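You operate a simulated robot arm through the tools that you are given. There is no shell and no other tool. Be economical: measure what you need, move in short steps, check, and stop when the job is done.

The job below is to be done with a simulated two-armed robot. You get a single attempt, and the scene is never put back.

TASK
Take the lid off the blue pot marked size and lay it down on the top of bench with dark shelf. Put the bottle that says "mastic" from the top of bench with dark shelf on the right tray of the long rest and the bottle marked "damar" on the left well of the half-moon table. Put the tin marked bole on the top of the small black table away on the shelf three of the white shelves. Put the jar with green lid on top of the wood block with white ends. Fetch the jar marked mica and stand it on the shelf four of the white shelves. Put the jar with black lid on the shelf two of the white shelves. Do these in any order. Set down upright: bottle, tin marked bole, jar with green lid, jar marked mica, jar with black lid.

The check looks at the end state, three seconds after you hand in, the way a careful person would. Anything else that was tipped, shoved, dropped, spilled or broken makes it a failure. A push-on lid holds only when it is set on centred and level and pressed home; a screw cap is set on level and turned clockwise until tight.

THE ROBOT
Two 7-joint arms with two-finger parallel grippers on one trunk, on a base that drives. Base frame: it is fixed to the floor where the robot stands at the start and does not move with it; the origin is under the middle of the robot, x ahead of it, y to its left, z up. Lengths are in m, angles in degrees, forces in N, time in s.
The left shoulder is at the start at [-0.082, 0.119, 0.851], the right one opposite. With the tool pointing down near the work surface each hand reaches from about 0.12 to 0.58 m from the robot's upright axis, wherever it stands, measured 20 degrees to its own side. Places, roughly: blue pot marked size [0.75, 0.25, 1]; brown bottle with black cap, brown bottle with gre [1.75, 0, 1]; jar marked mica [2.25, 3.75, 1.5]; jar with black lid [1.75, 3.75, 1.25]; jar with green lid [2, 3.75, 1.25]; left well of the half-moon table [0.4, 0.8, 0.7]; right tray of the long rest (19x20 cm) [1.68, -1.34, 0.92]; shelf four of the white shelves (60x17 cm) [2.08, 3.74, 1.08]; shelf three of the white shelves (60x17 cm) [2.08, 3.74, 0.78]; shelf two of the white shelves (60x17 cm) [2.08, 3.74, 0.46]; tin marked bole [2.25, 2, 1]; wood block with white ends (10x6x5 cm) [-1.6, 1, 0.9]. Payload 3.43 kg a hand.
The tool frame of a hand sits at the grasp point between the pads (the TCP): z along the fingers, y along the line on which they close. The tips reach 0.03 m beyond it. The gripper opens to 0.094 m. The fingers are 0.028 m wide and 0.01 m thick; the gripper's body (0.05 by 0.096 m) begins 0.055 m behind the TCP.
Orientation is told as [roll, pitch, yaw] about the base's x, y, z axes, in that order, counted from this pose: with the fingers straight down and closing along the base's y, the tool's x points along the base's -x, its y along +y and its z along -z.

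THE INTERFACE
- The arms move only by the tool nudge_tool. It takes "left_commands", "right_commands" or both (then of equal length, played together; a hand with none holds still); each is text: rows parted by semicolons, each of 7 numbers parted by spaces: the shift along the tool's x, y, z in m, then the turn, a rotation vector about the tool's x, y, z in degrees, then the gripper command, from -1 (shut) to 1 (fully open), values between in proportion. In form: tx ty tz rx ry rz grip; .... A call has 1 to 8 rows; each row is the pose to reach, as a shift and turn from the pose commanded when the call began, along the tool's axes at that moment. Rows are played at 5 a second. More than 0.05 m and 8.6 degrees between two rows, or a gripper value outside its range, and nothing of the call is played. Where a pose cannot be reached the arm comes as near as it can. A force on the tool above 40 N (or 10 N above the force at the start of the call, whichever is more), or a blocked arm, ends the call early, and 0.2 s more pass. Each finger travels about 0.153 m/s and halts on what it meets, pressing with about 33 N; the grip force reading is that of the motor and also rises with nothing between the fingers. The clock runs only during rows and for 0.2 s after the last one: add rows that repeat a pose to give the fingers time. It gives the time, the measured TCP pose, the force on the tool (base axes), the opening and the grip force at its end, in the units of the frame above (readings bear some noise), with the torque about the TCP (base axes, N m) and any sound that the robot's microphone picked up.
- Cameras (640 x 400 px; columns grow to the right, rows downward): "scene" is now at [0.0228, 0.0422, 1.5587]; the picture's right is [0.55, -0.84, 0.00], its down [-0.63, -0.41, -0.66] and it looks along [0.56, 0.36, -0.75] (base axes); focal length 274 px, centre (320, 200). "left" rides on the left gripper at [0.076, -0.014, -0.102] in its tool frame; the picture's right is [0.18, 0.98, 0.00], its down [-0.75, 0.14, -0.64] and it looks along [-0.63, 0.12, 0.77] (tool axes); focal length 243 px, centre (320, 200). "right" rides on the right gripper at [0.076, 0.014, -0.102] in its tool frame; the picture's right is [-0.18, 0.98, 0.00], its down [-0.75, -0.14, -0.64] and it looks along [-0.63, -0.12, 0.77] (tool axes); focal length 243 px, centre (320, 200). There is no depth. A picture from a camera that has moved, and an enlarged one, comes with that camera's place and axes in the base frame and with its lens.
- grab_frame(camera): a new picture of that camera. It takes no simulated time.
- slide_trunk(by): slides the trunk up (or, below 0, down) by that many m; the arms and the scene camera ride with it, the base frame stays. It gives what a move gives, with no picture.
- steer(legs): drives the robot by 1 to 6 legs, each [ahead, left, turn to the left] in m, m and degrees, along the robot's own axes; the way and the turn of a leg run together, so that a leg with both is an arc; at most 1.5 m and 180 degrees a leg. The arms and the cameras ride along, it lands a little off, and it stops where it bumps. It gives what a move gives.
- head_to(pan, tilt): turns the head with the scene camera to pan (to the left, within 143 degrees either way) and tilt (down, from -29 to 69), counted from straight ahead of the robot. It gives what a move gives.
- close_up(camera, box): a new picture of the part [left, top, right, bottom] of that camera's present view, enlarged. It takes no simulated time.
- sign_off(): hands the job in; it is judged then, once.

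Go step by step. Nothing tells you exact positions but the pictures and the camera data: compare them with the known pose of the tool, close in by small moves and look again before you grip or let go. The budget is 196 turns and 184 pictures, counting those below and the enlarged ones. Unless the task says otherwise, let go and move clear before handing in.

The tools are called after "Emit:" as a command line: name --argument value ..., lists and objects as JSON in quotes. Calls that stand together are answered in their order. nudge_tool: Moves the arms, as the interface text tells. Its arguments: {"type":"object","properties":{"left_commands":{"type":"string"},"right_commands":{"type":"string"}},"required":[]} The other tools are called the same way: slide_trunk (by) slides the trunk up or down; steer (legs) drives the base; head_to (pan, tilt) turns the head that bears the scene camera; grab_frame (camera) takes a picture; close_up (camera, box) takes an enlarged picture of a part of a camera's view; sign_off () hands the job in.

At the start:

```text
time: 0.0
left_tcp_pos: [0.2538, 0.2605, 1.2424]
left_tcp_rot: [0.2, 0.0, 0.0]
left_contact_force: [0.6, 0.0, 0.0]
left_torque: [-0.02, 0.02, 0.02]
left_opening: 0.094
left_finger_force: 0.0
right_tcp_pos: [0.2976, 0.0233, 1.1527]
right_tcp_rot: [0.0, 0.0, 0.0]
right_contact_force: [-0.2, -0.4, 0.0]
right_torque: [0.02, -0.02, 0.01]
right_opening: 0.0938
right_finger_force: 0.1
trunk travel left (down, up): [-0.275, 0.061]
robot x, y, heading: [-0.0009, 0.0001, 0.1]
head pan, tilt: [33.1, 48.3]
```

scene: 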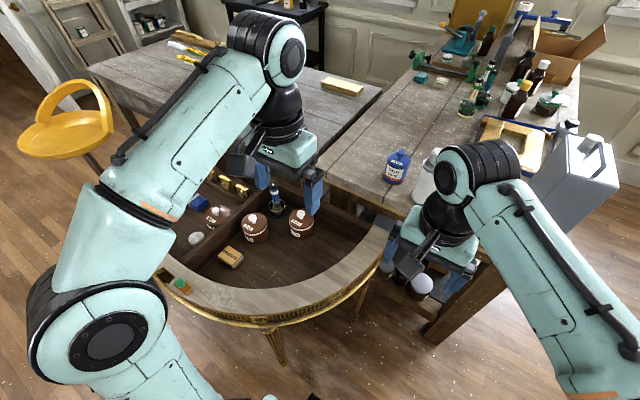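
right: 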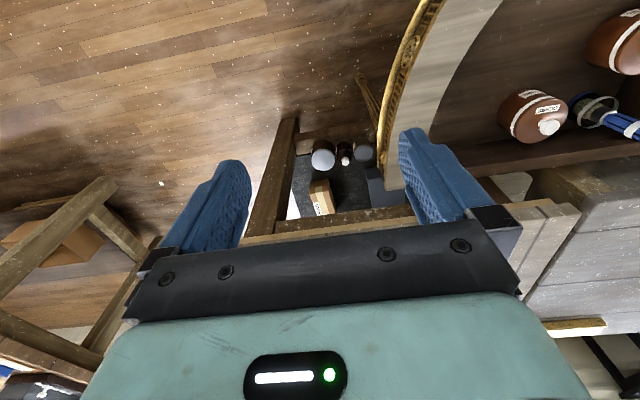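
left: 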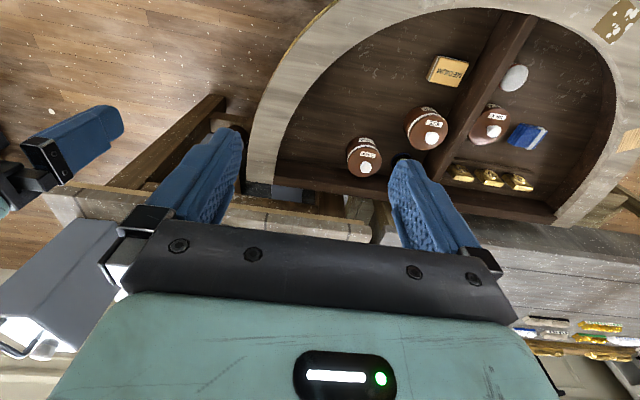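

I see the half-moon table ahead-left with two brown pots, and benches behind it. I'll look around with the head first.

Emit:
head_to --pan 0 --tilt 25

Emit:
grab_frame --camera "scene"

Emit:
head_to --pan 60 --tilt 20

Emit:
grab_frame --camera "scene"

Emit:
head_to --pan 140 --tilt 25

Emit:
grab_frame --camera "scene"

Emit:
head_to --pan -60 --tilt 25

Emit:
grab_frame --camera "scene"

```text
time: 1.0
left_tcp_pos: [0.2538, 0.2594, 1.2419]
left_tcp_rot: [0.0, -0.1, 0.0]
left_contact_force: [-0.1, -0.1, 0.3]
left_torque: [0.04, -0.03, 0.01]
left_opening: 0.0938
left_finger_force: 0.1
right_tcp_pos: [0.2975, 0.0245, 1.1527]
right_tcp_rot: [0.0, 0.0, 0.0]
right_contact_force: [0.4, 0.2, -0.8]
right_torque: [0.01, 0.01, 0.01]
right_opening: 0.094
right_finger_force: 0.1
trunk travel left (down, up): [-0.275, 0.061]
robot x, y, heading: [-0.0018, 0.0011, 0.1]
head pan, tilt: [0.0, 25.0]
```

```text
180 pictures are left
camera scene: at [0.0491, -0.0006, 1.5939], right [0.0, -1.0, 0.0], down [-0.42, 0.0, -0.91], along [0.91, 0.0, -0.42], focal length 274 px, centre (320, 200)
```

scene: 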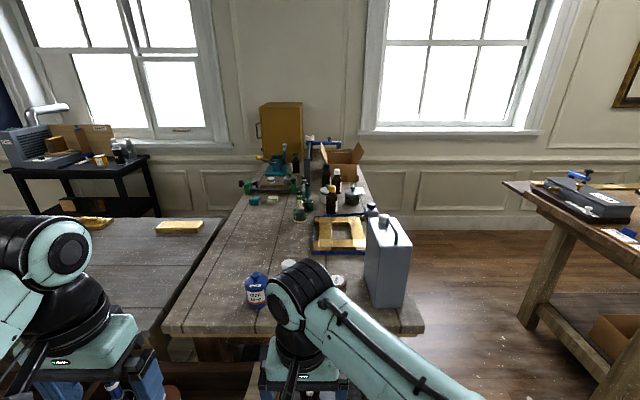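

```text
time: 2.3
left_tcp_pos: [0.2541, 0.2599, 1.2429]
left_tcp_rot: [0.0, 0.1, 0.0]
left_contact_force: [-0.9, 0.3, -0.3]
left_torque: [0.01, -0.01, -0.01]
left_opening: 0.0939
left_finger_force: 0.2
right_tcp_pos: [0.296, 0.0235, 1.1525]
right_tcp_rot: [0.0, -0.1, 0.0]
right_contact_force: [0.0, 0.7, 0.2]
right_torque: [0.0, 0.02, 0.0]
right_opening: 0.0938
right_finger_force: 0.1
trunk travel left (down, up): [-0.275, 0.061]
robot x, y, heading: [-0.0003, 0.0031, 0.1]
head pan, tilt: [60.0, 20.0]
```

```text
179 pictures are left
camera scene: at [0.0036, 0.0799, 1.602], right [0.87, -0.5, 0.0], down [-0.17, -0.3, -0.94], along [0.47, 0.81, -0.34], focal length 274 px, centre (320, 200)
```

scene: 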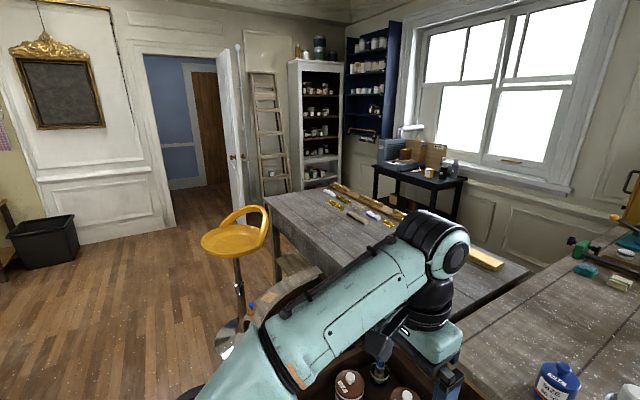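

```text
time: 3.8
left_tcp_pos: [0.2526, 0.2607, 1.2429]
left_tcp_rot: [0.0, 0.0, 0.1]
left_contact_force: [0.6, -0.1, 0.5]
left_torque: [0.03, 0.01, 0.01]
left_opening: 0.0941
left_finger_force: 0.1
right_tcp_pos: [0.2969, 0.0234, 1.151]
right_tcp_rot: [0.1, 0.0, 0.0]
right_contact_force: [0.1, 0.1, 0.3]
right_torque: [-0.02, -0.02, 0.02]
right_opening: 0.094
right_finger_force: 0.1
trunk travel left (down, up): [-0.275, 0.061]
robot x, y, heading: [-0.0006, -0.0049, 0.0]
head pan, tilt: [140.0, 25.0]
```

```text
178 pictures are left
camera scene: at [-0.1135, 0.0586, 1.594], right [0.64, 0.77, 0.0], down [0.32, -0.27, -0.91], along [-0.69, 0.58, -0.42], focal length 274 px, centre (320, 200)
```

scene: 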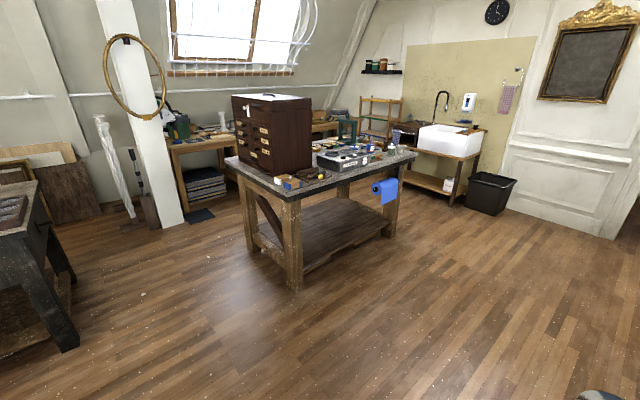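

```text
time: 6.8
left_tcp_pos: [0.2535, 0.2602, 1.2425]
left_tcp_rot: [0.1, 0.0, 0.0]
left_contact_force: [-0.2, 0.3, 0.2]
left_torque: [0.01, -0.01, 0.02]
left_opening: 0.0941
left_finger_force: 0.1
right_tcp_pos: [0.296, 0.0236, 1.1529]
right_tcp_rot: [0.1, 0.0, 0.0]
right_contact_force: [-0.7, 0.0, 0.1]
right_torque: [-0.02, 0.0, -0.03]
right_opening: 0.094
right_finger_force: 0.0
trunk travel left (down, up): [-0.275, 0.061]
robot x, y, heading: [-0.0002, 0.0019, -0.1]
head pan, tilt: [-60.0, 25.0]
```

```text
177 pictures are left
camera scene: at [0.0031, -0.0805, 1.594], right [-0.87, -0.5, 0.0], down [-0.21, 0.37, -0.91], along [0.45, -0.78, -0.42], focal length 274 px, centre (320, 200)
```

scene: 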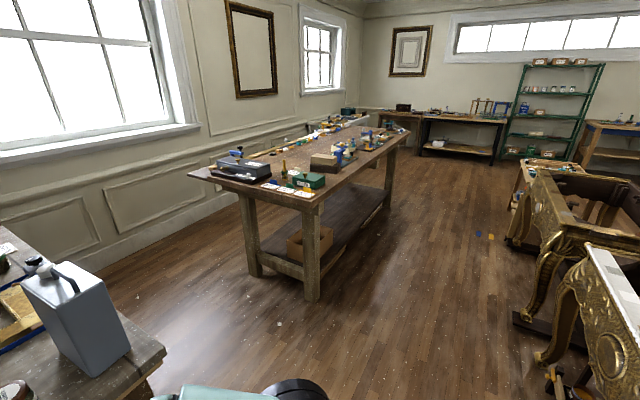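

The bench ahead has the blue pot and bottles; the right bench probably has the long rest. I'll zoom in on details.

Emit:
head_to --pan -10 --tilt 25

Emit:
close_up --camera "scene" --box '[230, 120, 470, 320]'

Emit:
head_to --pan -45 --tilt 20

Emit:
close_up --camera "scene" --box '[220, 120, 460, 270]'

Emit:
head_to --pan 60 --tilt 20

Emit:
close_up --camera "scene" --box '[260, 30, 500, 210]'

Emit:
head_to --pan 143 --tilt 20

Emit:
close_up --camera "scene" --box '[220, 80, 460, 230]'

```text
time: 7.9
left_tcp_pos: [0.2534, 0.2599, 1.2414]
left_tcp_rot: [0.0, 0.1, 0.0]
left_contact_force: [0.3, 0.3, 0.2]
left_torque: [0.0, -0.01, 0.02]
left_opening: 0.0939
left_finger_force: 0.0
right_tcp_pos: [0.2973, 0.0222, 1.1521]
right_tcp_rot: [0.0, 0.0, 0.0]
right_contact_force: [0.8, -0.7, 0.7]
right_torque: [0.03, 0.0, 0.0]
right_opening: 0.0941
right_finger_force: 0.0
trunk travel left (down, up): [-0.275, 0.061]
robot x, y, heading: [0.0026, -0.0045, -0.1]
head pan, tilt: [-10.0, 25.0]
```

```text
2.00 times, centred on (350, 220) of scene
camera zoom: at [0.0477, -0.0168, 1.5939], right [-0.17, -0.98, 0.0], down [-0.42, 0.07, -0.91], along [0.89, -0.16, -0.42], focal length 549 px, centre (260, 160)
```

zoom: 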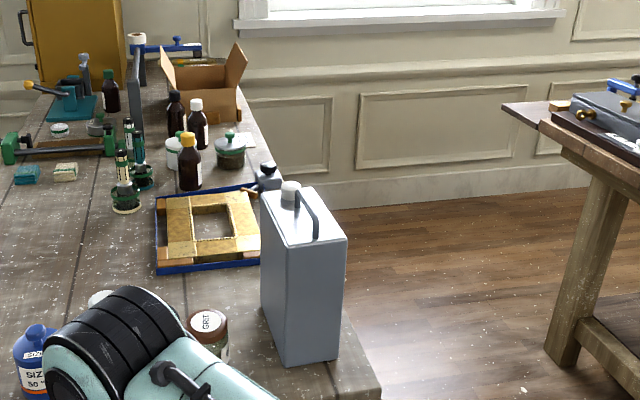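

```text
time: 8.9
left_tcp_pos: [0.2543, 0.2605, 1.2423]
left_tcp_rot: [0.0, -0.1, 0.1]
left_contact_force: [0.2, 0.2, -0.7]
left_torque: [-0.01, 0.04, -0.03]
left_opening: 0.0941
left_finger_force: 0.1
right_tcp_pos: [0.2968, 0.0238, 1.1519]
right_tcp_rot: [0.0, 0.1, -0.1]
right_contact_force: [-0.7, -0.5, -0.1]
right_torque: [0.0, -0.02, -0.02]
right_opening: 0.094
right_finger_force: 0.0
trunk travel left (down, up): [-0.275, 0.061]
robot x, y, heading: [0.0008, -0.0001, 0.0]
head pan, tilt: [-45.0, 20.0]
```

```text
2.67 times, centred on (340, 195) of scene
camera zoom: at [0.0229, -0.0665, 1.602], right [-0.71, -0.71, 0.0], down [-0.24, 0.24, -0.94], along [0.67, -0.66, -0.34], focal length 732 px, centre (267, 213)
```

zoom: 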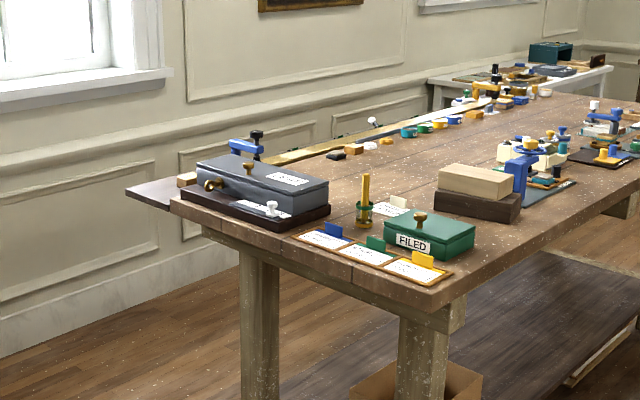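

```text
time: 10.8
left_tcp_pos: [0.2538, 0.2607, 1.2423]
left_tcp_rot: [0.0, 0.1, 0.0]
left_contact_force: [-0.3, -1.2, 0.8]
left_torque: [-0.01, 0.02, 0.01]
left_opening: 0.0937
left_finger_force: 0.0
right_tcp_pos: [0.2959, 0.0233, 1.1518]
right_tcp_rot: [0.1, 0.0, 0.0]
right_contact_force: [0.0, -0.7, 0.2]
right_torque: [0.01, 0.0, 0.01]
right_opening: 0.0939
right_finger_force: 0.0
trunk travel left (down, up): [-0.275, 0.061]
robot x, y, heading: [0.002, -0.0006, 0.3]
head pan, tilt: [60.0, 20.0]
```

```text
2.22 times, centred on (380, 120) of scene
camera zoom: at [0.0036, 0.0799, 1.602], right [0.87, -0.5, 0.0], down [-0.17, -0.3, -0.94], along [0.47, 0.81, -0.34], focal length 610 px, centre (187, 378)
```

zoom: 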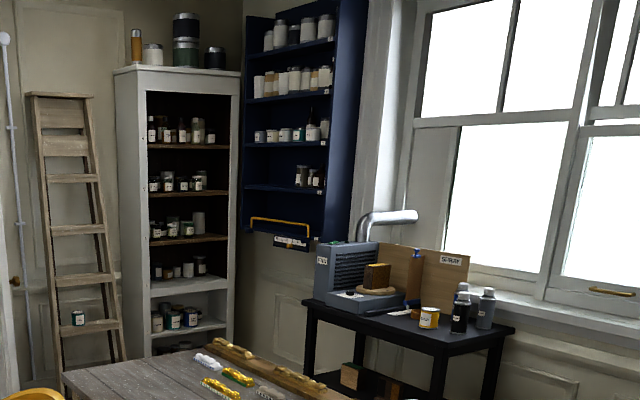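

```text
time: 12.3
left_tcp_pos: [0.2542, 0.2603, 1.2434]
left_tcp_rot: [-0.1, 0.0, 0.0]
left_contact_force: [0.9, -0.9, 0.3]
left_torque: [-0.01, 0.04, -0.01]
left_opening: 0.0942
left_finger_force: 0.0
right_tcp_pos: [0.2963, 0.0233, 1.1529]
right_tcp_rot: [0.1, -0.1, -0.1]
right_contact_force: [-0.3, 0.6, 0.2]
right_torque: [0.03, -0.01, -0.01]
right_opening: 0.094
right_finger_force: 0.2
trunk travel left (down, up): [-0.275, 0.061]
robot x, y, heading: [0.0016, -0.0001, -0.0]
head pan, tilt: [143.0, 20.0]
```

```text
2.67 times, centred on (340, 155) of scene
camera zoom: at [-0.1173, 0.0554, 1.602], right [0.6, 0.8, 0.0], down [0.27, -0.21, -0.94], along [-0.75, 0.57, -0.34], focal length 732 px, centre (267, 320)
```

zoom: 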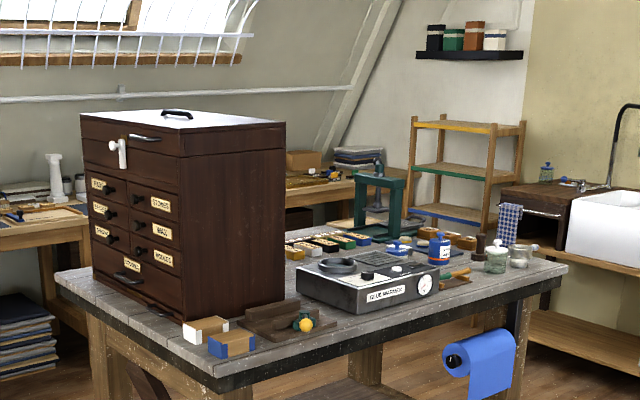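

The wood block with white ends stands on the grey-topped bench behind, jars in the white shelves far left. I'll look at the pot and half-moon table from here.

Emit:
head_to --pan 15 --tilt 45

Emit:
grab_frame --camera "scene"

Emit:
close_up --camera "scene" --box '[210, 60, 450, 210]'

Emit:
head_to --pan 70 --tilt 55

Emit:
grab_frame --camera "scene"

Emit:
head_to --pan -30 --tilt 50

Emit:
grab_frame --camera "scene"

```text
time: 14.4
left_tcp_pos: [0.2533, 0.2606, 1.2421]
left_tcp_rot: [0.0, 0.0, 0.1]
left_contact_force: [0.2, -0.1, -0.5]
left_torque: [0.03, 0.01, -0.02]
left_opening: 0.0941
left_finger_force: 0.1
right_tcp_pos: [0.2963, 0.0232, 1.1514]
right_tcp_rot: [0.0, 0.0, -0.1]
right_contact_force: [0.0, -0.4, -0.3]
right_torque: [0.01, -0.02, 0.03]
right_opening: 0.0938
right_finger_force: 0.2
trunk travel left (down, up): [-0.275, 0.061]
robot x, y, heading: [0.0009, 0.0026, -0.1]
head pan, tilt: [15.0, 45.0]
```

```text
172 pictures are left
camera scene: at [0.0355, 0.0204, 1.5634], right [0.26, -0.97, 0.0], down [-0.68, -0.18, -0.71], along [0.68, 0.18, -0.71], focal length 274 px, centre (320, 200)
```

scene: 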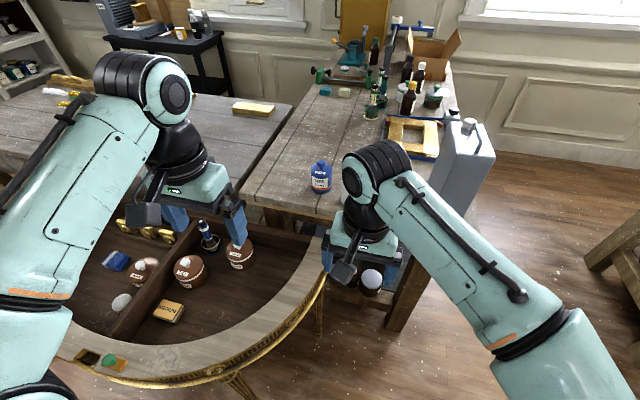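

```text
2.67 times, centred on (330, 135) of scene
camera zoom: at [0.0355, 0.0204, 1.5634], right [0.26, -0.97, 0.0], down [-0.68, -0.18, -0.71], along [0.68, 0.18, -0.71], focal length 732 px, centre (293, 373)
```

zoom: 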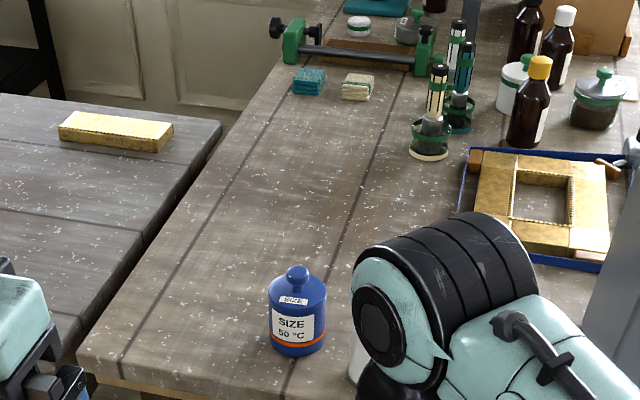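

```text
time: 15.7
left_tcp_pos: [0.2535, 0.2607, 1.2421]
left_tcp_rot: [0.0, -0.1, 0.0]
left_contact_force: [-1.0, -0.4, 0.3]
left_torque: [0.01, 0.0, -0.03]
left_opening: 0.0941
left_finger_force: 0.1
right_tcp_pos: [0.2972, 0.0237, 1.1525]
right_tcp_rot: [-0.1, 0.0, 0.0]
right_contact_force: [-0.1, 0.5, 0.6]
right_torque: [0.0, -0.01, 0.0]
right_opening: 0.0938
right_finger_force: 0.0
trunk travel left (down, up): [-0.275, 0.061]
robot x, y, heading: [0.0034, 0.0035, -0.2]
head pan, tilt: [70.0, 55.0]
```

```text
170 pictures are left
camera scene: at [-0.0182, 0.067, 1.55], right [0.94, -0.34, 0.0], down [-0.28, -0.77, -0.57], along [0.2, 0.54, -0.82], focal length 274 px, centre (320, 200)
```

scene: 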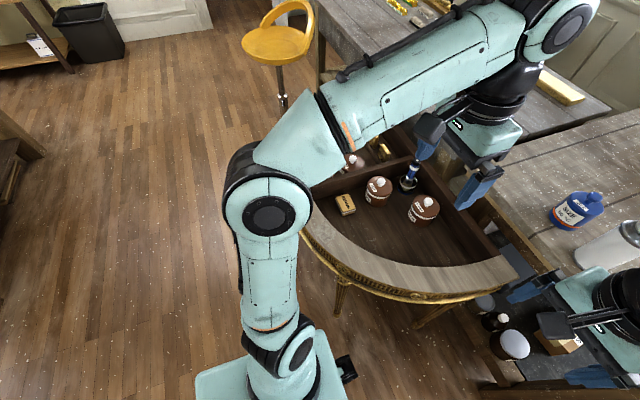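

```text
time: 17.4
left_tcp_pos: [0.2535, 0.2597, 1.2421]
left_tcp_rot: [-0.1, -0.1, 0.1]
left_contact_force: [0.2, 0.2, 0.5]
left_torque: [-0.01, 0.0, -0.02]
left_opening: 0.0941
left_finger_force: 0.0
right_tcp_pos: [0.2973, 0.0232, 1.1519]
right_tcp_rot: [0.0, 0.0, 0.1]
right_contact_force: [0.2, -0.3, 0.1]
right_torque: [0.0, 0.0, 0.0]
right_opening: 0.094
right_finger_force: 0.1
trunk travel left (down, up): [-0.275, 0.061]
robot x, y, heading: [0.0062, -0.0003, -0.4]
head pan, tilt: [-30.0, 50.0]
```

```text
169 pictures are left
camera scene: at [0.0237, -0.0391, 1.5565], right [-0.5, -0.87, 0.0], down [-0.66, 0.38, -0.64], along [0.56, -0.32, -0.77], focal length 274 px, centre (320, 200)
```

scene: 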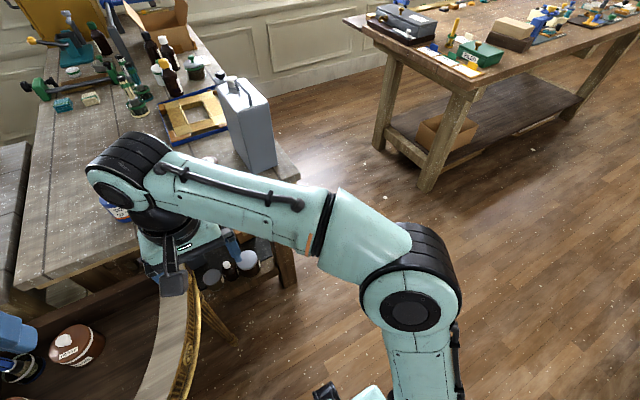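

The pot stands about (0.72, 0.20), knob near z 1.02; I need to come nearer. I'll look straight down to learn the base's footprint and the free floor.

Emit:
head_to --pan -5 --tilt 69

Emit:
grab_frame --camera "scene"

Emit:
head_to --pan 140 --tilt 69

Emit:
grab_frame --camera "scene"

```text
time: 18.3
left_tcp_pos: [0.2538, 0.2607, 1.242]
left_tcp_rot: [0.0, 0.0, 0.0]
left_contact_force: [-0.3, 0.1, 0.3]
left_torque: [-0.03, 0.03, -0.01]
left_opening: 0.0943
left_finger_force: 0.1
right_tcp_pos: [0.2954, 0.0234, 1.1521]
right_tcp_rot: [-0.1, 0.0, 0.1]
right_contact_force: [-0.4, -0.3, 0.1]
right_torque: [0.02, 0.02, -0.01]
right_opening: 0.094
right_finger_force: 0.1
trunk travel left (down, up): [-0.275, 0.061]
robot x, y, heading: [0.0002, 0.0007, 0.0]
head pan, tilt: [-5.0, 68.8]
```

```text
168 pictures are left
camera scene: at [0.0127, -0.0057, 1.5345], right [-0.09, -1.0, 0.0], down [-0.93, 0.08, -0.36], along [0.36, -0.03, -0.93], focal length 274 px, centre (320, 200)
```

scene: 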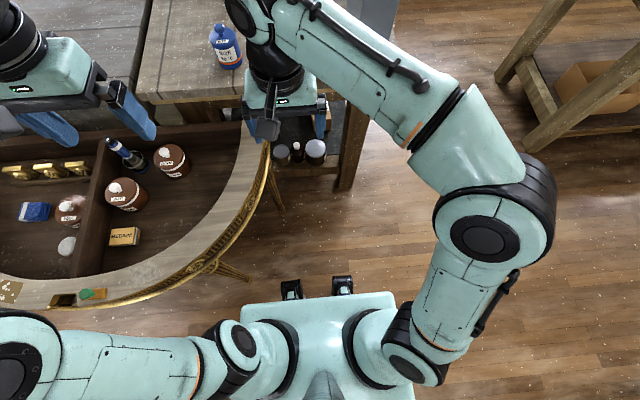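

```text
time: 20.6
left_tcp_pos: [0.2538, 0.2602, 1.2414]
left_tcp_rot: [0.1, 0.0, 0.0]
left_contact_force: [0.4, 0.0, -0.6]
left_torque: [-0.01, 0.03, -0.02]
left_opening: 0.0939
left_finger_force: 0.1
right_tcp_pos: [0.2981, 0.025, 1.1526]
right_tcp_rot: [0.0, 0.0, -0.1]
right_contact_force: [0.6, 0.1, -0.5]
right_torque: [0.0, -0.03, 0.01]
right_opening: 0.0938
right_finger_force: 0.0
trunk travel left (down, up): [-0.275, 0.061]
robot x, y, heading: [0.0005, -0.0004, 0.0]
head pan, tilt: [140.0, 68.8]
```

```text
167 pictures are left
camera scene: at [-0.0858, 0.0353, 1.5345], right [0.64, 0.77, 0.0], down [0.71, -0.6, -0.36], along [-0.28, 0.23, -0.93], focal length 274 px, centre (320, 200)
```

scene: 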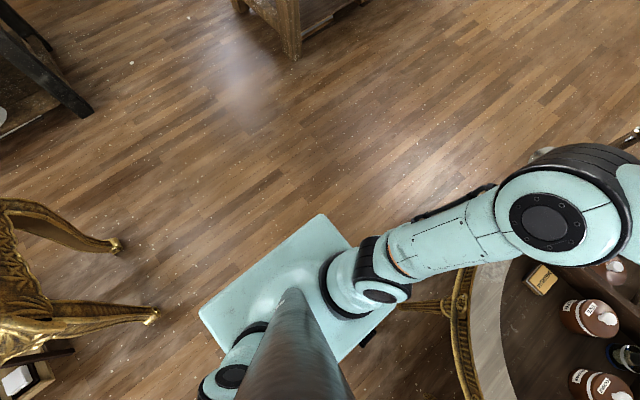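

Base is compact. I'll tuck the right arm back (away from the grey can) and then drive to about (0.28, -0.22).

Emit:
nudge_tool --right_commands "0.03 -0.03 0 0 0 0 1; 0.06 -0.06 0 0 0 0 1; 0.09 -0.09 0 0 0 0 1; 0.12 -0.12 0 0 0 0 1; 0.12 -0.16 0 0 0 0 1; 0.12 -0.16 0 0 0 0 1"

Emit:
steer --legs '[[0, -0.22, 0], [0.28, 0, 0]]'

Emit:
head_to --pan 20 --tilt 50

Emit:
grab_frame --camera "scene"

Emit:
grab_frame --camera "left"

```text
time: 22.0
left_tcp_pos: [0.254, 0.2607, 1.242]
left_tcp_rot: [0.0, 0.1, -0.1]
left_contact_force: [1.0, 1.4, -0.5]
left_torque: [0.03, -0.01, -0.01]
left_opening: 0.094
left_finger_force: 0.0
right_tcp_pos: [0.1779, -0.1371, 1.1515]
right_tcp_rot: [0.1, 0.0, 0.0]
right_contact_force: [0.6, -0.4, 0.2]
right_torque: [0.0, -0.01, -0.01]
right_opening: 0.0939
right_finger_force: 0.1
trunk travel left (down, up): [-0.275, 0.061]
robot x, y, heading: [0.0006, 0.0014, -0.0]
head pan, tilt: [140.0, 68.8]
```

```text
time: 26.1
left_tcp_pos: [0.5344, 0.0399, 1.2419]
left_tcp_rot: [0.0, -0.1, -0.2]
left_contact_force: [-0.4, 0.0, -0.2]
left_torque: [-0.03, 0.0, -0.01]
left_opening: 0.094
left_finger_force: 0.0
right_tcp_pos: [0.457, -0.3569, 1.1516]
right_tcp_rot: [0.0, 0.0, -0.1]
right_contact_force: [-1.0, 1.1, 0.8]
right_torque: [0.02, -0.04, -0.01]
right_opening: 0.0941
right_finger_force: 0.0
trunk travel left (down, up): [-0.275, 0.061]
robot x, y, heading: [0.276, -0.2227, -0.1]
head pan, tilt: [140.0, 68.8]
```

```text
time: 28.1
left_tcp_pos: [0.5329, 0.0392, 1.2437]
left_tcp_rot: [0.1, 0.1, -0.2]
left_contact_force: [0.1, -0.5, 0.3]
left_torque: [-0.01, 0.0, -0.02]
left_opening: 0.0938
left_finger_force: 0.1
right_tcp_pos: [0.4563, -0.3586, 1.1511]
right_tcp_rot: [0.0, 0.0, -0.2]
right_contact_force: [0.0, 0.4, 0.9]
right_torque: [-0.01, -0.02, 0.01]
right_opening: 0.094
right_finger_force: 0.0
trunk travel left (down, up): [-0.275, 0.061]
robot x, y, heading: [0.2781, -0.2201, 0.1]
head pan, tilt: [20.0, 50.0]
```

```text
166 pictures are left
camera scene: at [0.3083, -0.1948, 1.5564], right [0.34, -0.94, 0.0], down [-0.72, -0.26, -0.64], along [0.6, 0.22, -0.77], focal length 274 px, centre (320, 200)
```

scene: 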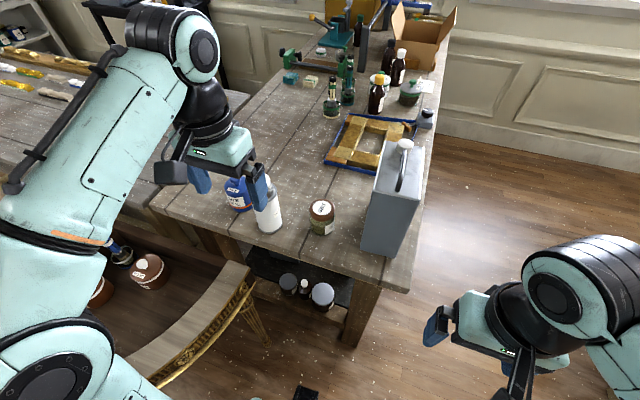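

```text
165 pictures are left
camera left: at [0.4572, 0.0245, 1.3446], right [-0.18, 0.98, 0.0], down [0.75, 0.14, 0.64], along [0.63, 0.12, -0.77], focal length 243 px, centre (320, 200)
```

left: 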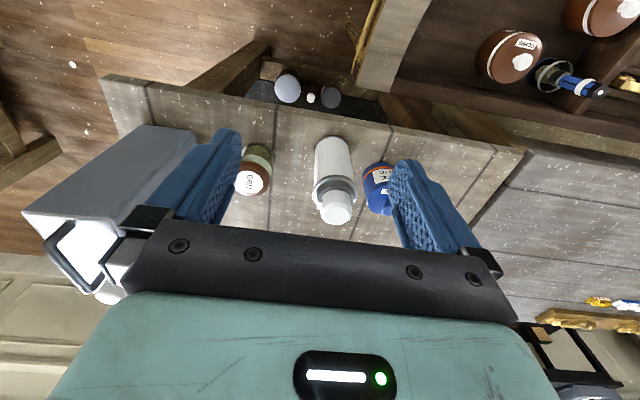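

The white bottle stands right of the pot. I move the left hand above the pot, then look.

Emit:
nudge_tool --left_commands "-0.03 0.04 0 0 0 0 1; -0.06 0.08 0 0 0 0 1; -0.09 0.12 0 0 0 0 1; -0.12 0.155 0 0 0 0 1; -0.12 0.155 0 0 0 0 1"

Emit:
grab_frame --camera "left"

Emit:
grab_frame --camera "scene"

```text
time: 29.3
left_tcp_pos: [0.6091, 0.148, 1.2209]
left_tcp_rot: [0.0, -0.3, -0.1]
left_contact_force: [0.2, -1.0, -0.5]
left_torque: [0.01, 0.0, -0.01]
left_opening: 0.0941
left_finger_force: 0.1
left hand out of reach, approached as far as the arm can: row 2, 3, 4, 5
right_tcp_pos: [0.4561, -0.3572, 1.1506]
right_tcp_rot: [0.0, -0.1, 0.0]
right_contact_force: [-0.5, 0.5, -0.4]
right_torque: [0.0, 0.02, 0.0]
right_opening: 0.0938
right_finger_force: 0.1
trunk travel left (down, up): [-0.275, 0.061]
robot x, y, heading: [0.2778, -0.2196, -0.1]
head pan, tilt: [20.0, 50.0]
```

```text
164 pictures are left
camera left: at [0.5325, 0.1334, 1.323], right [-0.18, 0.98, 0.0], down [0.75, 0.14, 0.65], along [0.63, 0.12, -0.76], focal length 243 px, centre (320, 200)
```

left: 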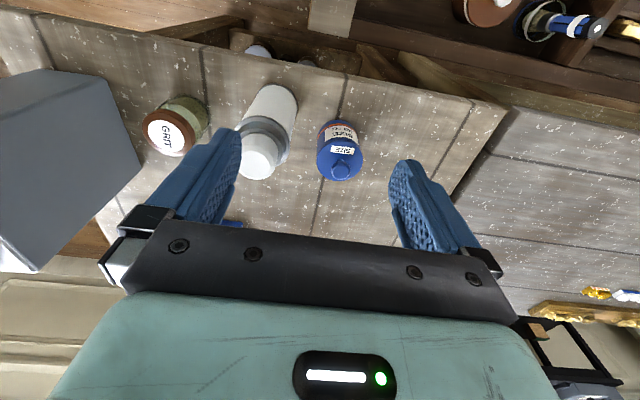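

```text
163 pictures are left
camera scene: at [0.3075, -0.1957, 1.5564], right [0.34, -0.94, 0.0], down [-0.72, -0.26, -0.64], along [0.6, 0.22, -0.77], focal length 274 px, centre (320, 200)
```

scene: 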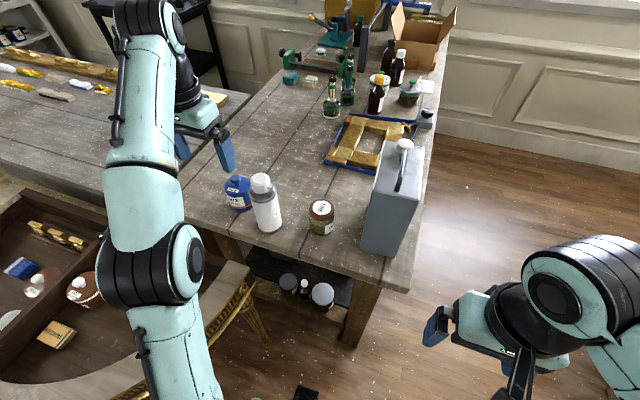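

Triangulated: knob at about (0.718, 0.196, 1.024); the white bottle at (0.68, 0.095). I'll raise the trunk for reach, and lower the hand with half-open fingers.

Emit:
slide_trunk --by 0.06

Emit:
nudge_tool --left_commands "0 0 0.04 0 0 0 0.1; 0 0 0.08 0 0 0 0.1; 0 0 0.12 0 0 0 0.1; 0 0 0.12 0 0 0 0.1; 0 0 0.12 0 0 0 0.1"

```text
time: 30.3
left_tcp_pos: [0.6075, 0.1498, 1.282]
left_tcp_rot: [0.0, -0.2, -0.1]
left_contact_force: [0.3, -0.4, -0.8]
left_torque: [0.01, -0.04, 0.0]
left_opening: 0.0939
left_finger_force: 0.0
right_tcp_pos: [0.4559, -0.3576, 1.2113]
right_tcp_rot: [0.0, -0.1, -0.1]
right_contact_force: [0.5, 0.1, -0.1]
right_torque: [-0.02, -0.03, 0.0]
right_opening: 0.0939
right_finger_force: 0.0
trunk travel left (down, up): [-0.335, 0.001]
robot x, y, heading: [0.2776, -0.2189, 0.1]
head pan, tilt: [20.0, 50.0]
```

```text
time: 31.5
left_tcp_pos: [0.6077, 0.1492, 1.1632]
left_tcp_rot: [0.0, -0.2, -0.1]
left_contact_force: [0.7, 0.1, -0.3]
left_torque: [0.02, -0.01, 0.0]
left_opening: 0.0516
left_finger_force: 0.1
right_tcp_pos: [0.4572, -0.3575, 1.2107]
right_tcp_rot: [0.0, 0.0, -0.1]
right_contact_force: [-0.3, 0.0, -0.4]
right_torque: [-0.01, 0.02, 0.0]
right_opening: 0.0938
right_finger_force: 0.1
trunk travel left (down, up): [-0.335, 0.001]
robot x, y, heading: [0.277, -0.2192, 0.1]
head pan, tilt: [20.0, 50.0]
```

Now over the knob.

Emit:
nudge_tool --left_commands "-0.04 0.017 0 0 0 0 0.1; -0.08 0.033 0.01 0 0 0 0.1; -0.11 0.047 0.04 0 0 0 0.1; -0.11 0.047 0.05 0 0 0 0.1; -0.11 0.047 0.05 0 0 0 0.1"

Emit:
grab_frame --camera "left"

Emit:
close_up --camera "scene" --box '[160, 120, 320, 240]'

```text
time: 32.7
left_tcp_pos: [0.7192, 0.1978, 1.1118]
left_tcp_rot: [-0.1, 0.0, -0.1]
left_contact_force: [0.2, -0.7, -0.3]
left_torque: [-0.02, 0.0, 0.0]
left_opening: 0.0517
left_finger_force: 0.1
right_tcp_pos: [0.4569, -0.3576, 1.2109]
right_tcp_rot: [0.0, 0.0, 0.0]
right_contact_force: [-1.0, -0.5, 0.5]
right_torque: [0.03, 0.01, 0.01]
right_opening: 0.094
right_finger_force: 0.1
trunk travel left (down, up): [-0.335, 0.001]
robot x, y, heading: [0.2818, -0.2211, -0.0]
head pan, tilt: [20.0, 50.0]
```

```text
162 pictures are left
camera left: at [0.6429, 0.1828, 1.2141], right [-0.18, 0.98, 0.0], down [0.75, 0.14, 0.64], along [0.63, 0.12, -0.77], focal length 243 px, centre (320, 200)
```

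left: 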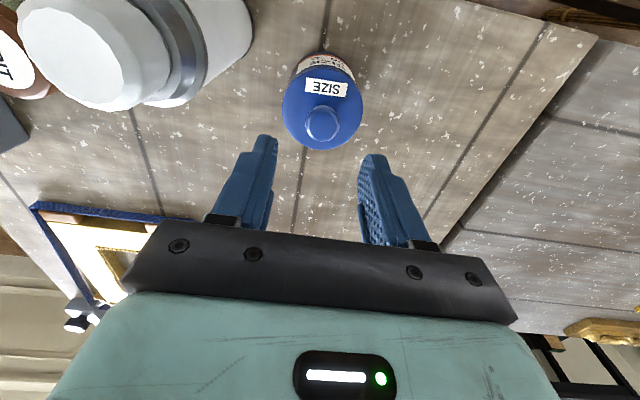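

```text
3.33 times, centred on (240, 180) of scene
camera zoom: at [0.3077, -0.1948, 1.6197], right [0.34, -0.94, 0.0], down [-0.72, -0.26, -0.64], along [0.6, 0.22, -0.77], focal length 915 px, centre (587, 267)
```

zoom: 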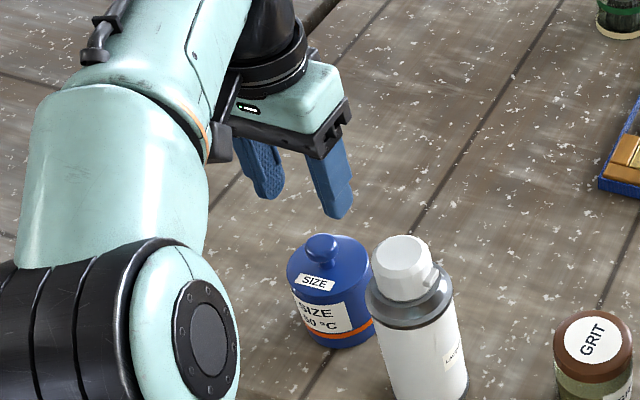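

Aligned. Lower with force check and look.

Emit:
nudge_tool --left_commands "0 0 0.03 0 0 0 0.1; 0 0 0.06 0 0 0 0.1; 0 0 0.077 0 0 0 0.1; 0 0 0.077 0 0 0 0.1"

Emit:
close_up --camera "scene" --box '[180, 130, 300, 220]'

Emit:
grab_frame --camera "left"

```text
time: 33.7
left_tcp_pos: [0.7178, 0.1984, 1.0341]
left_tcp_rot: [0.0, 0.0, 0.0]
left_contact_force: [0.5, -0.2, -0.6]
left_torque: [-0.05, -0.01, 0.01]
left_opening: 0.0517
left_finger_force: 0.1
right_tcp_pos: [0.4549, -0.3572, 1.2109]
right_tcp_rot: [0.0, 0.1, 0.0]
right_contact_force: [-0.8, -0.1, 0.2]
right_torque: [0.0, 0.03, 0.01]
right_opening: 0.0939
right_finger_force: 0.1
trunk travel left (down, up): [-0.335, 0.001]
robot x, y, heading: [0.278, -0.2211, 0.1]
head pan, tilt: [20.0, 50.0]
```

```text
4.44 times, centred on (240, 175) of scene
camera zoom: at [0.3075, -0.1949, 1.6197], right [0.34, -0.94, 0.0], down [-0.72, -0.26, -0.64], along [0.6, 0.22, -0.77], focal length 1220 px, centre (676, 311)
```

zoom: 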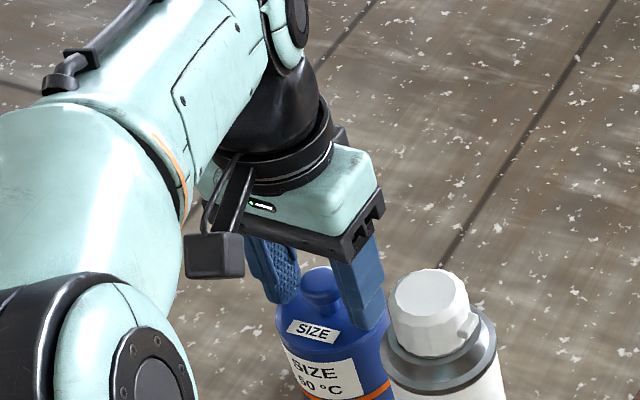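

```text
159 pictures are left
camera left: at [0.6423, 0.1835, 1.1367], right [-0.18, 0.98, 0.0], down [0.75, 0.14, 0.64], along [0.63, 0.12, -0.77], focal length 243 px, centre (320, 200)
```

left: 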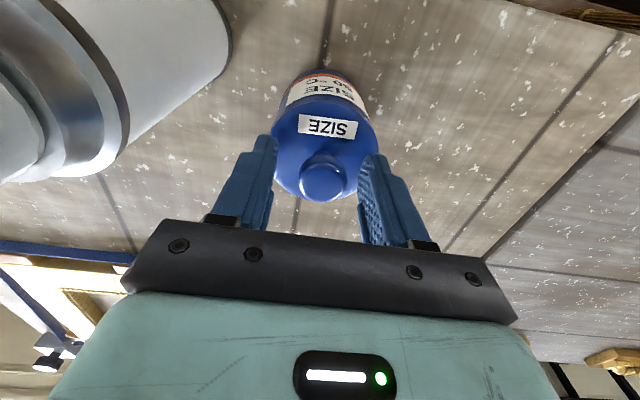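

Knob between the fingers; lower 8 mm and grip, then lift a little.

Emit:
nudge_tool --left_commands "0 0 0.008 0 0 0 0.1; 0 0 0.008 0 0 0 -1; 0 0 0.008 0 0 0 -1; 0 0 0.008 0 0 0 -1; 0 0 -0.01 0 0 0 -1; 0 0 -0.03 0 0 0 -1; 0 0 -0.03 0 0 0 -1"

Emit:
grab_frame --camera "left"

Emit:
close_up --camera "scene" --box '[180, 130, 300, 220]'

```text
time: 35.3
left_tcp_pos: [0.7191, 0.1961, 1.0629]
left_tcp_rot: [0.0, 0.2, 0.0]
left_contact_force: [0.0, 0.2, -0.1]
left_torque: [0.01, 0.0, 0.04]
left_opening: 0.0248
left_finger_force: 32.9
right_tcp_pos: [0.4573, -0.3573, 1.211]
right_tcp_rot: [0.0, 0.0, -0.1]
right_contact_force: [0.4, -0.2, -0.7]
right_torque: [0.03, -0.02, 0.02]
right_opening: 0.0941
right_finger_force: 0.2
trunk travel left (down, up): [-0.335, 0.001]
robot x, y, heading: [0.277, -0.2215, -0.1]
head pan, tilt: [20.0, 50.0]
heard: snap
```

```text
158 pictures are left
camera left: at [0.6432, 0.1813, 1.1669], right [-0.18, 0.98, 0.0], down [0.75, 0.14, 0.64], along [0.63, 0.12, -0.77], focal length 243 px, centre (320, 200)
```

left: 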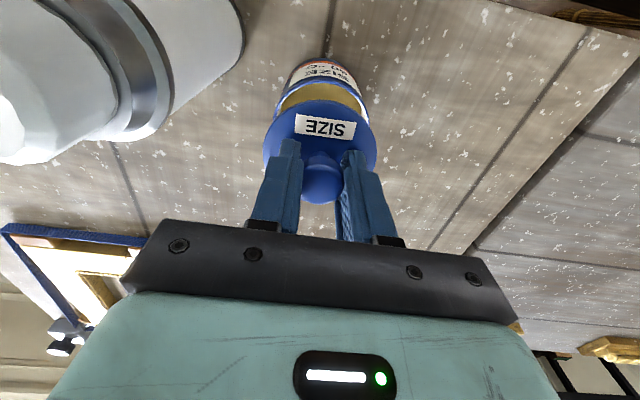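

```text
4.44 times, centred on (240, 175) of scene
camera zoom: at [0.308, -0.1947, 1.6197], right [0.34, -0.94, 0.0], down [-0.72, -0.26, -0.64], along [0.6, 0.22, -0.77], focal length 1220 px, centre (676, 311)
```

zoom: 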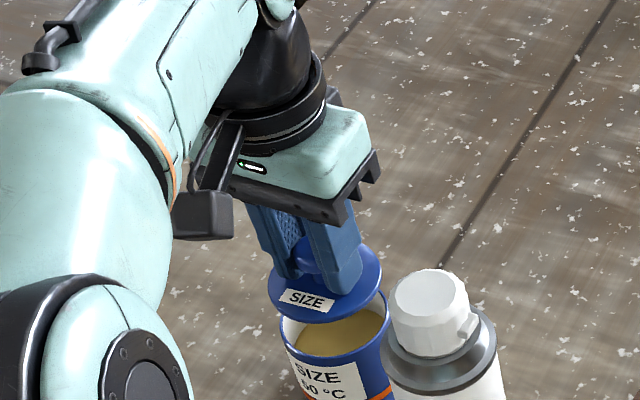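

The lid is off. I'll set it on the free bench area at about (0.69, 0.325).

Emit:
nudge_tool --left_commands "0 0 -0.03 0 0 0 -1; 0.01 0.04 -0.04 0 0 0 -1; 0.02 0.08 -0.04 0 0 0 -1; 0.03 0.125 -0.04 0 0 0 -1; 0.03 0.125 0.0 0 0 0 -1; 0.03 0.125 0.04 0 0 0 -1; 0.03 0.125 0.08 0 0 0 -1; 0.03 0.125 0.08 0 0 0 -1"

Emit:
grab_frame --camera "left"

Emit:
grab_frame --camera "scene"

```text
time: 37.1
left_tcp_pos: [0.69, 0.3232, 0.985]
left_tcp_rot: [0.0, 0.0, -0.1]
left_contact_force: [-0.1, 0.0, -0.2]
left_torque: [0.0, 0.04, -0.03]
left_opening: 0.0248
left_finger_force: 32.8
right_tcp_pos: [0.4572, -0.3584, 1.2116]
right_tcp_rot: [0.0, 0.0, -0.1]
right_contact_force: [0.3, -0.3, 0.0]
right_torque: [0.03, 0.01, -0.03]
right_opening: 0.0939
right_finger_force: 0.2
trunk travel left (down, up): [-0.335, 0.001]
robot x, y, heading: [0.2753, -0.2225, -0.1]
head pan, tilt: [20.0, 50.0]
```

```text
156 pictures are left
camera left: at [0.6143, 0.3089, 1.0879], right [-0.18, 0.98, 0.0], down [0.75, 0.14, 0.64], along [0.63, 0.12, -0.77], focal length 243 px, centre (320, 200)
```

left: 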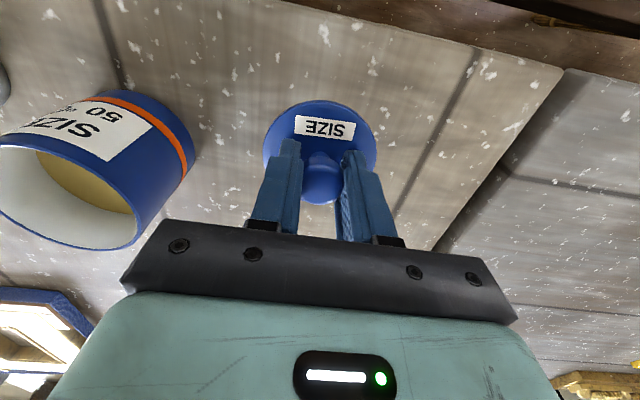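

```text
155 pictures are left
camera scene: at [0.3074, -0.1954, 1.6197], right [0.34, -0.94, 0.0], down [-0.72, -0.26, -0.64], along [0.6, 0.22, -0.77], focal length 274 px, centre (320, 200)
```

scene: 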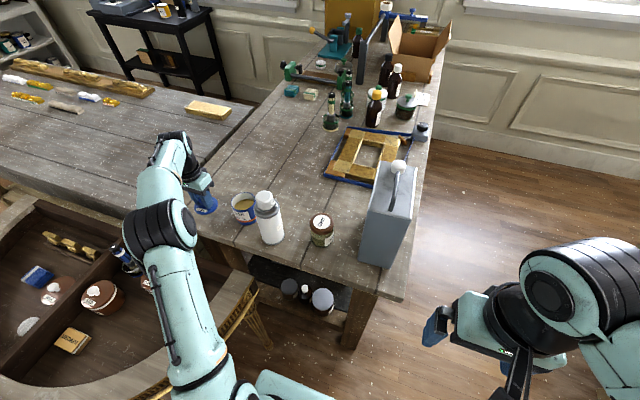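

Lowering in small steps to feel the bench.

Emit:
nudge_tool --left_commands "0 0 0.015 0 0 0 -1; 0 0 0.03 0 0 0 -1; 0 0 0.035 0 0 0 -1; 0 0 0.04 0 0 0 -1; 0 0 0.044 0 0 0 -1; 0 0 0.048 0 0 0 -1"

Emit:
close_up --camera "scene" --box '[140, 150, 300, 250]'

```text
time: 37.9
left_tcp_pos: [0.6907, 0.3242, 0.9632]
left_tcp_rot: [0.5, -0.9, 0.0]
left_contact_force: [-5.3, -6.9, 18.4]
left_torque: [-0.28, 0.53, 0.13]
left_opening: 0.025
left_finger_force: 33.0
right_tcp_pos: [0.4551, -0.3592, 1.2123]
right_tcp_rot: [0.1, -0.1, -0.1]
right_contact_force: [0.3, 0.2, 0.1]
right_torque: [-0.06, 0.02, 0.03]
right_opening: 0.0938
right_finger_force: 0.1
trunk travel left (down, up): [-0.335, 0.001]
robot x, y, heading: [0.2736, -0.2207, -0.0]
head pan, tilt: [20.0, 50.0]
stopped in row 4 (left hand): the force on the tool passed its limit at 46 N (the readings are from after the stop); the commanded pose is now the measured one
```

```text
4.00 times, centred on (220, 200) of scene
camera zoom: at [0.3061, -0.1965, 1.6198], right [0.34, -0.94, 0.0], down [-0.72, -0.26, -0.64], along [0.6, 0.22, -0.77], focal length 1098 px, centre (720, 200)
```

zoom: 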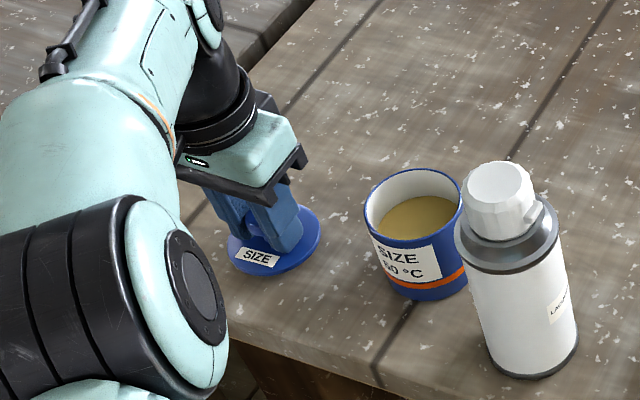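

The lid is on the bench. Ease off, open, and lift straight up.

Emit:
nudge_tool --left_commands "0 0 0 0 0 0 -0.3; 0 0 0 0 0 0 -0.1; 0 0 0 0 0 0 0.0; 0 0 -0.03 0 0 0 0.0; 0 0 -0.07 0 0 0 0.0; 0 0 -0.11 0 0 0 0.0; 0 0 -0.15 0 0 0 0; 0 0 -0.19 0 0 0 0"

Emit:
grab_frame --camera "left"

Emit:
close_up --camera "scene" --box '[330, 40, 450, 140]'

```text
time: 39.7
left_tcp_pos: [0.6845, 0.3156, 1.138]
left_tcp_rot: [0.5, -0.8, 0.0]
left_contact_force: [0.3, 0.7, 0.2]
left_torque: [-0.01, 0.01, 0.01]
left_opening: 0.047
left_finger_force: 0.1
left hand out of reach, approached as far as the arm can: row 8
right_tcp_pos: [0.4543, -0.3576, 1.2117]
right_tcp_rot: [0.0, 0.0, -0.2]
right_contact_force: [-0.1, 0.4, 0.3]
right_torque: [0.02, 0.02, 0.0]
right_opening: 0.0938
right_finger_force: 0.1
trunk travel left (down, up): [-0.335, 0.001]
robot x, y, heading: [0.2811, -0.2235, -0.4]
head pan, tilt: [20.0, 50.0]
```

```text
153 pictures are left
camera left: at [0.6069, 0.2996, 1.2396], right [-0.18, 0.98, 0.01], down [0.75, 0.13, 0.65], along [0.64, 0.12, -0.76], focal length 243 px, centre (320, 200)
```

left: 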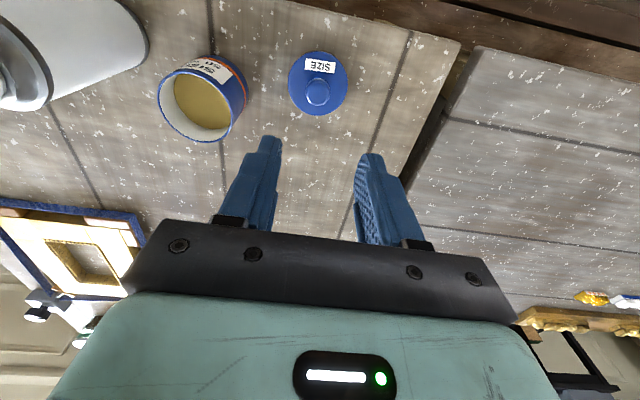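

```text
4.00 times, centred on (390, 90) of scene
camera zoom: at [0.3072, -0.1956, 1.6197], right [0.34, -0.94, 0.0], down [-0.72, -0.26, -0.64], along [0.6, 0.22, -0.77], focal length 1098 px, centre (40, 640)
```

zoom: 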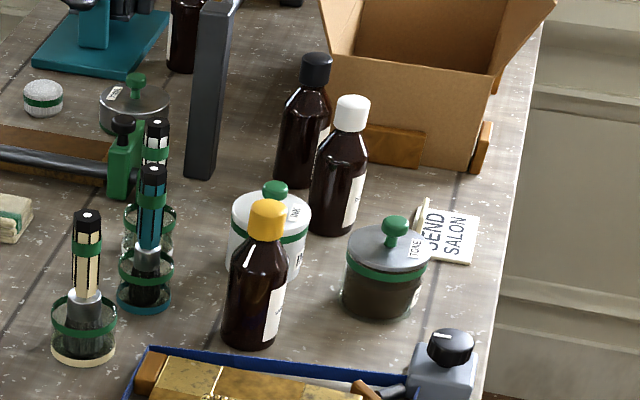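

Lid laid down well. Next the bottles: retract the left arm high, then drive into the right aisle to read labels.

Emit:
nudge_tool --left_commands "0.02 -0.02 -0.03 0 0 0 0; 0.04 -0.05 -0.06 0 0 0 0; 0.07 -0.09 -0.06 0 0 0 0; 0.10 -0.13 -0.06 0 0 0 0; 0.13 -0.17 -0.06 0 0 0 0; 0.16 -0.21 -0.06 0 0 0 0; 0.19 -0.25 -0.06 0 0 0 0; 0.22 -0.28 -0.06 0 0 0 0"

Emit:
steer --legs '[[-0.1, 0, 0], [0, -0.6, 0], [0, 0, 90]]'

Emit:
head_to --pan -80 --tilt 40

Emit:
grab_frame --camera "scene"

```text
time: 41.5
left_tcp_pos: [0.4639, 0.036, 1.1931]
left_tcp_rot: [0.6, -0.7, 0.0]
left_contact_force: [-1.2, -0.2, -0.9]
left_torque: [0.01, 0.0, 0.01]
left_opening: 0.0469
left_finger_force: 0.0
right_tcp_pos: [0.4561, -0.3583, 1.2117]
right_tcp_rot: [0.1, -0.1, -0.1]
right_contact_force: [0.7, -0.1, 0.1]
right_torque: [-0.01, -0.03, 0.02]
right_opening: 0.094
right_finger_force: 0.0
trunk travel left (down, up): [-0.335, 0.001]
robot x, y, heading: [0.2762, -0.2216, -0.2]
head pan, tilt: [20.0, 50.0]
```

```text
time: 51.7
left_tcp_pos: [-0.0696, -0.6174, 1.1934]
left_tcp_rot: [0.6, -0.7, 88.4]
left_contact_force: [0.5, 1.5, 1.0]
left_torque: [-0.01, 0.02, -0.03]
left_opening: 0.0471
left_finger_force: 0.1
right_tcp_pos: [0.322, -0.6361, 1.2113]
right_tcp_rot: [0.0, 0.0, 88.3]
right_contact_force: [0.3, -0.5, -0.3]
right_torque: [0.01, -0.04, -0.01]
right_opening: 0.0937
right_finger_force: 0.2
trunk travel left (down, up): [-0.335, 0.001]
robot x, y, heading: [0.1808, -0.8102, 88.2]
head pan, tilt: [20.0, 50.0]
```

```text
time: 53.4
left_tcp_pos: [-0.07, -0.6169, 1.1932]
left_tcp_rot: [0.6, -0.7, 88.4]
left_contact_force: [-0.3, 0.1, 0.1]
left_torque: [0.0, 0.01, 0.02]
left_opening: 0.0469
left_finger_force: 0.0
right_tcp_pos: [0.3233, -0.6368, 1.2109]
right_tcp_rot: [0.0, 0.0, 88.3]
right_contact_force: [-0.6, 0.0, -0.1]
right_torque: [-0.03, -0.03, -0.02]
right_opening: 0.0938
right_finger_force: 0.1
trunk travel left (down, up): [-0.335, 0.001]
robot x, y, heading: [0.178, -0.8091, 88.2]
head pan, tilt: [-80.0, 40.0]
```

```text
151 pictures are left
camera scene: at [0.2644, -0.8437, 1.6339], right [0.14, -0.99, 0.0], down [-0.64, -0.09, -0.77], along [0.76, 0.11, -0.64], focal length 274 px, centre (320, 200)
```

scene: 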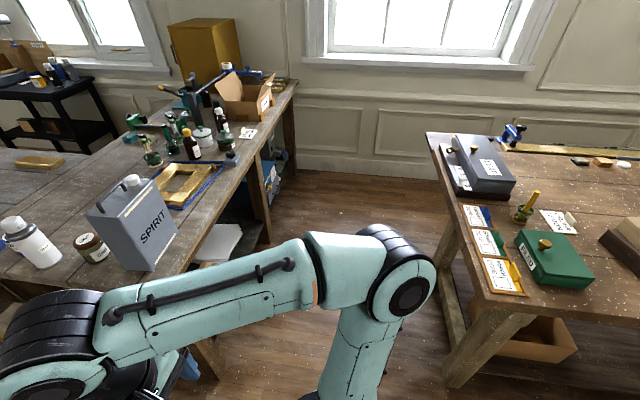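

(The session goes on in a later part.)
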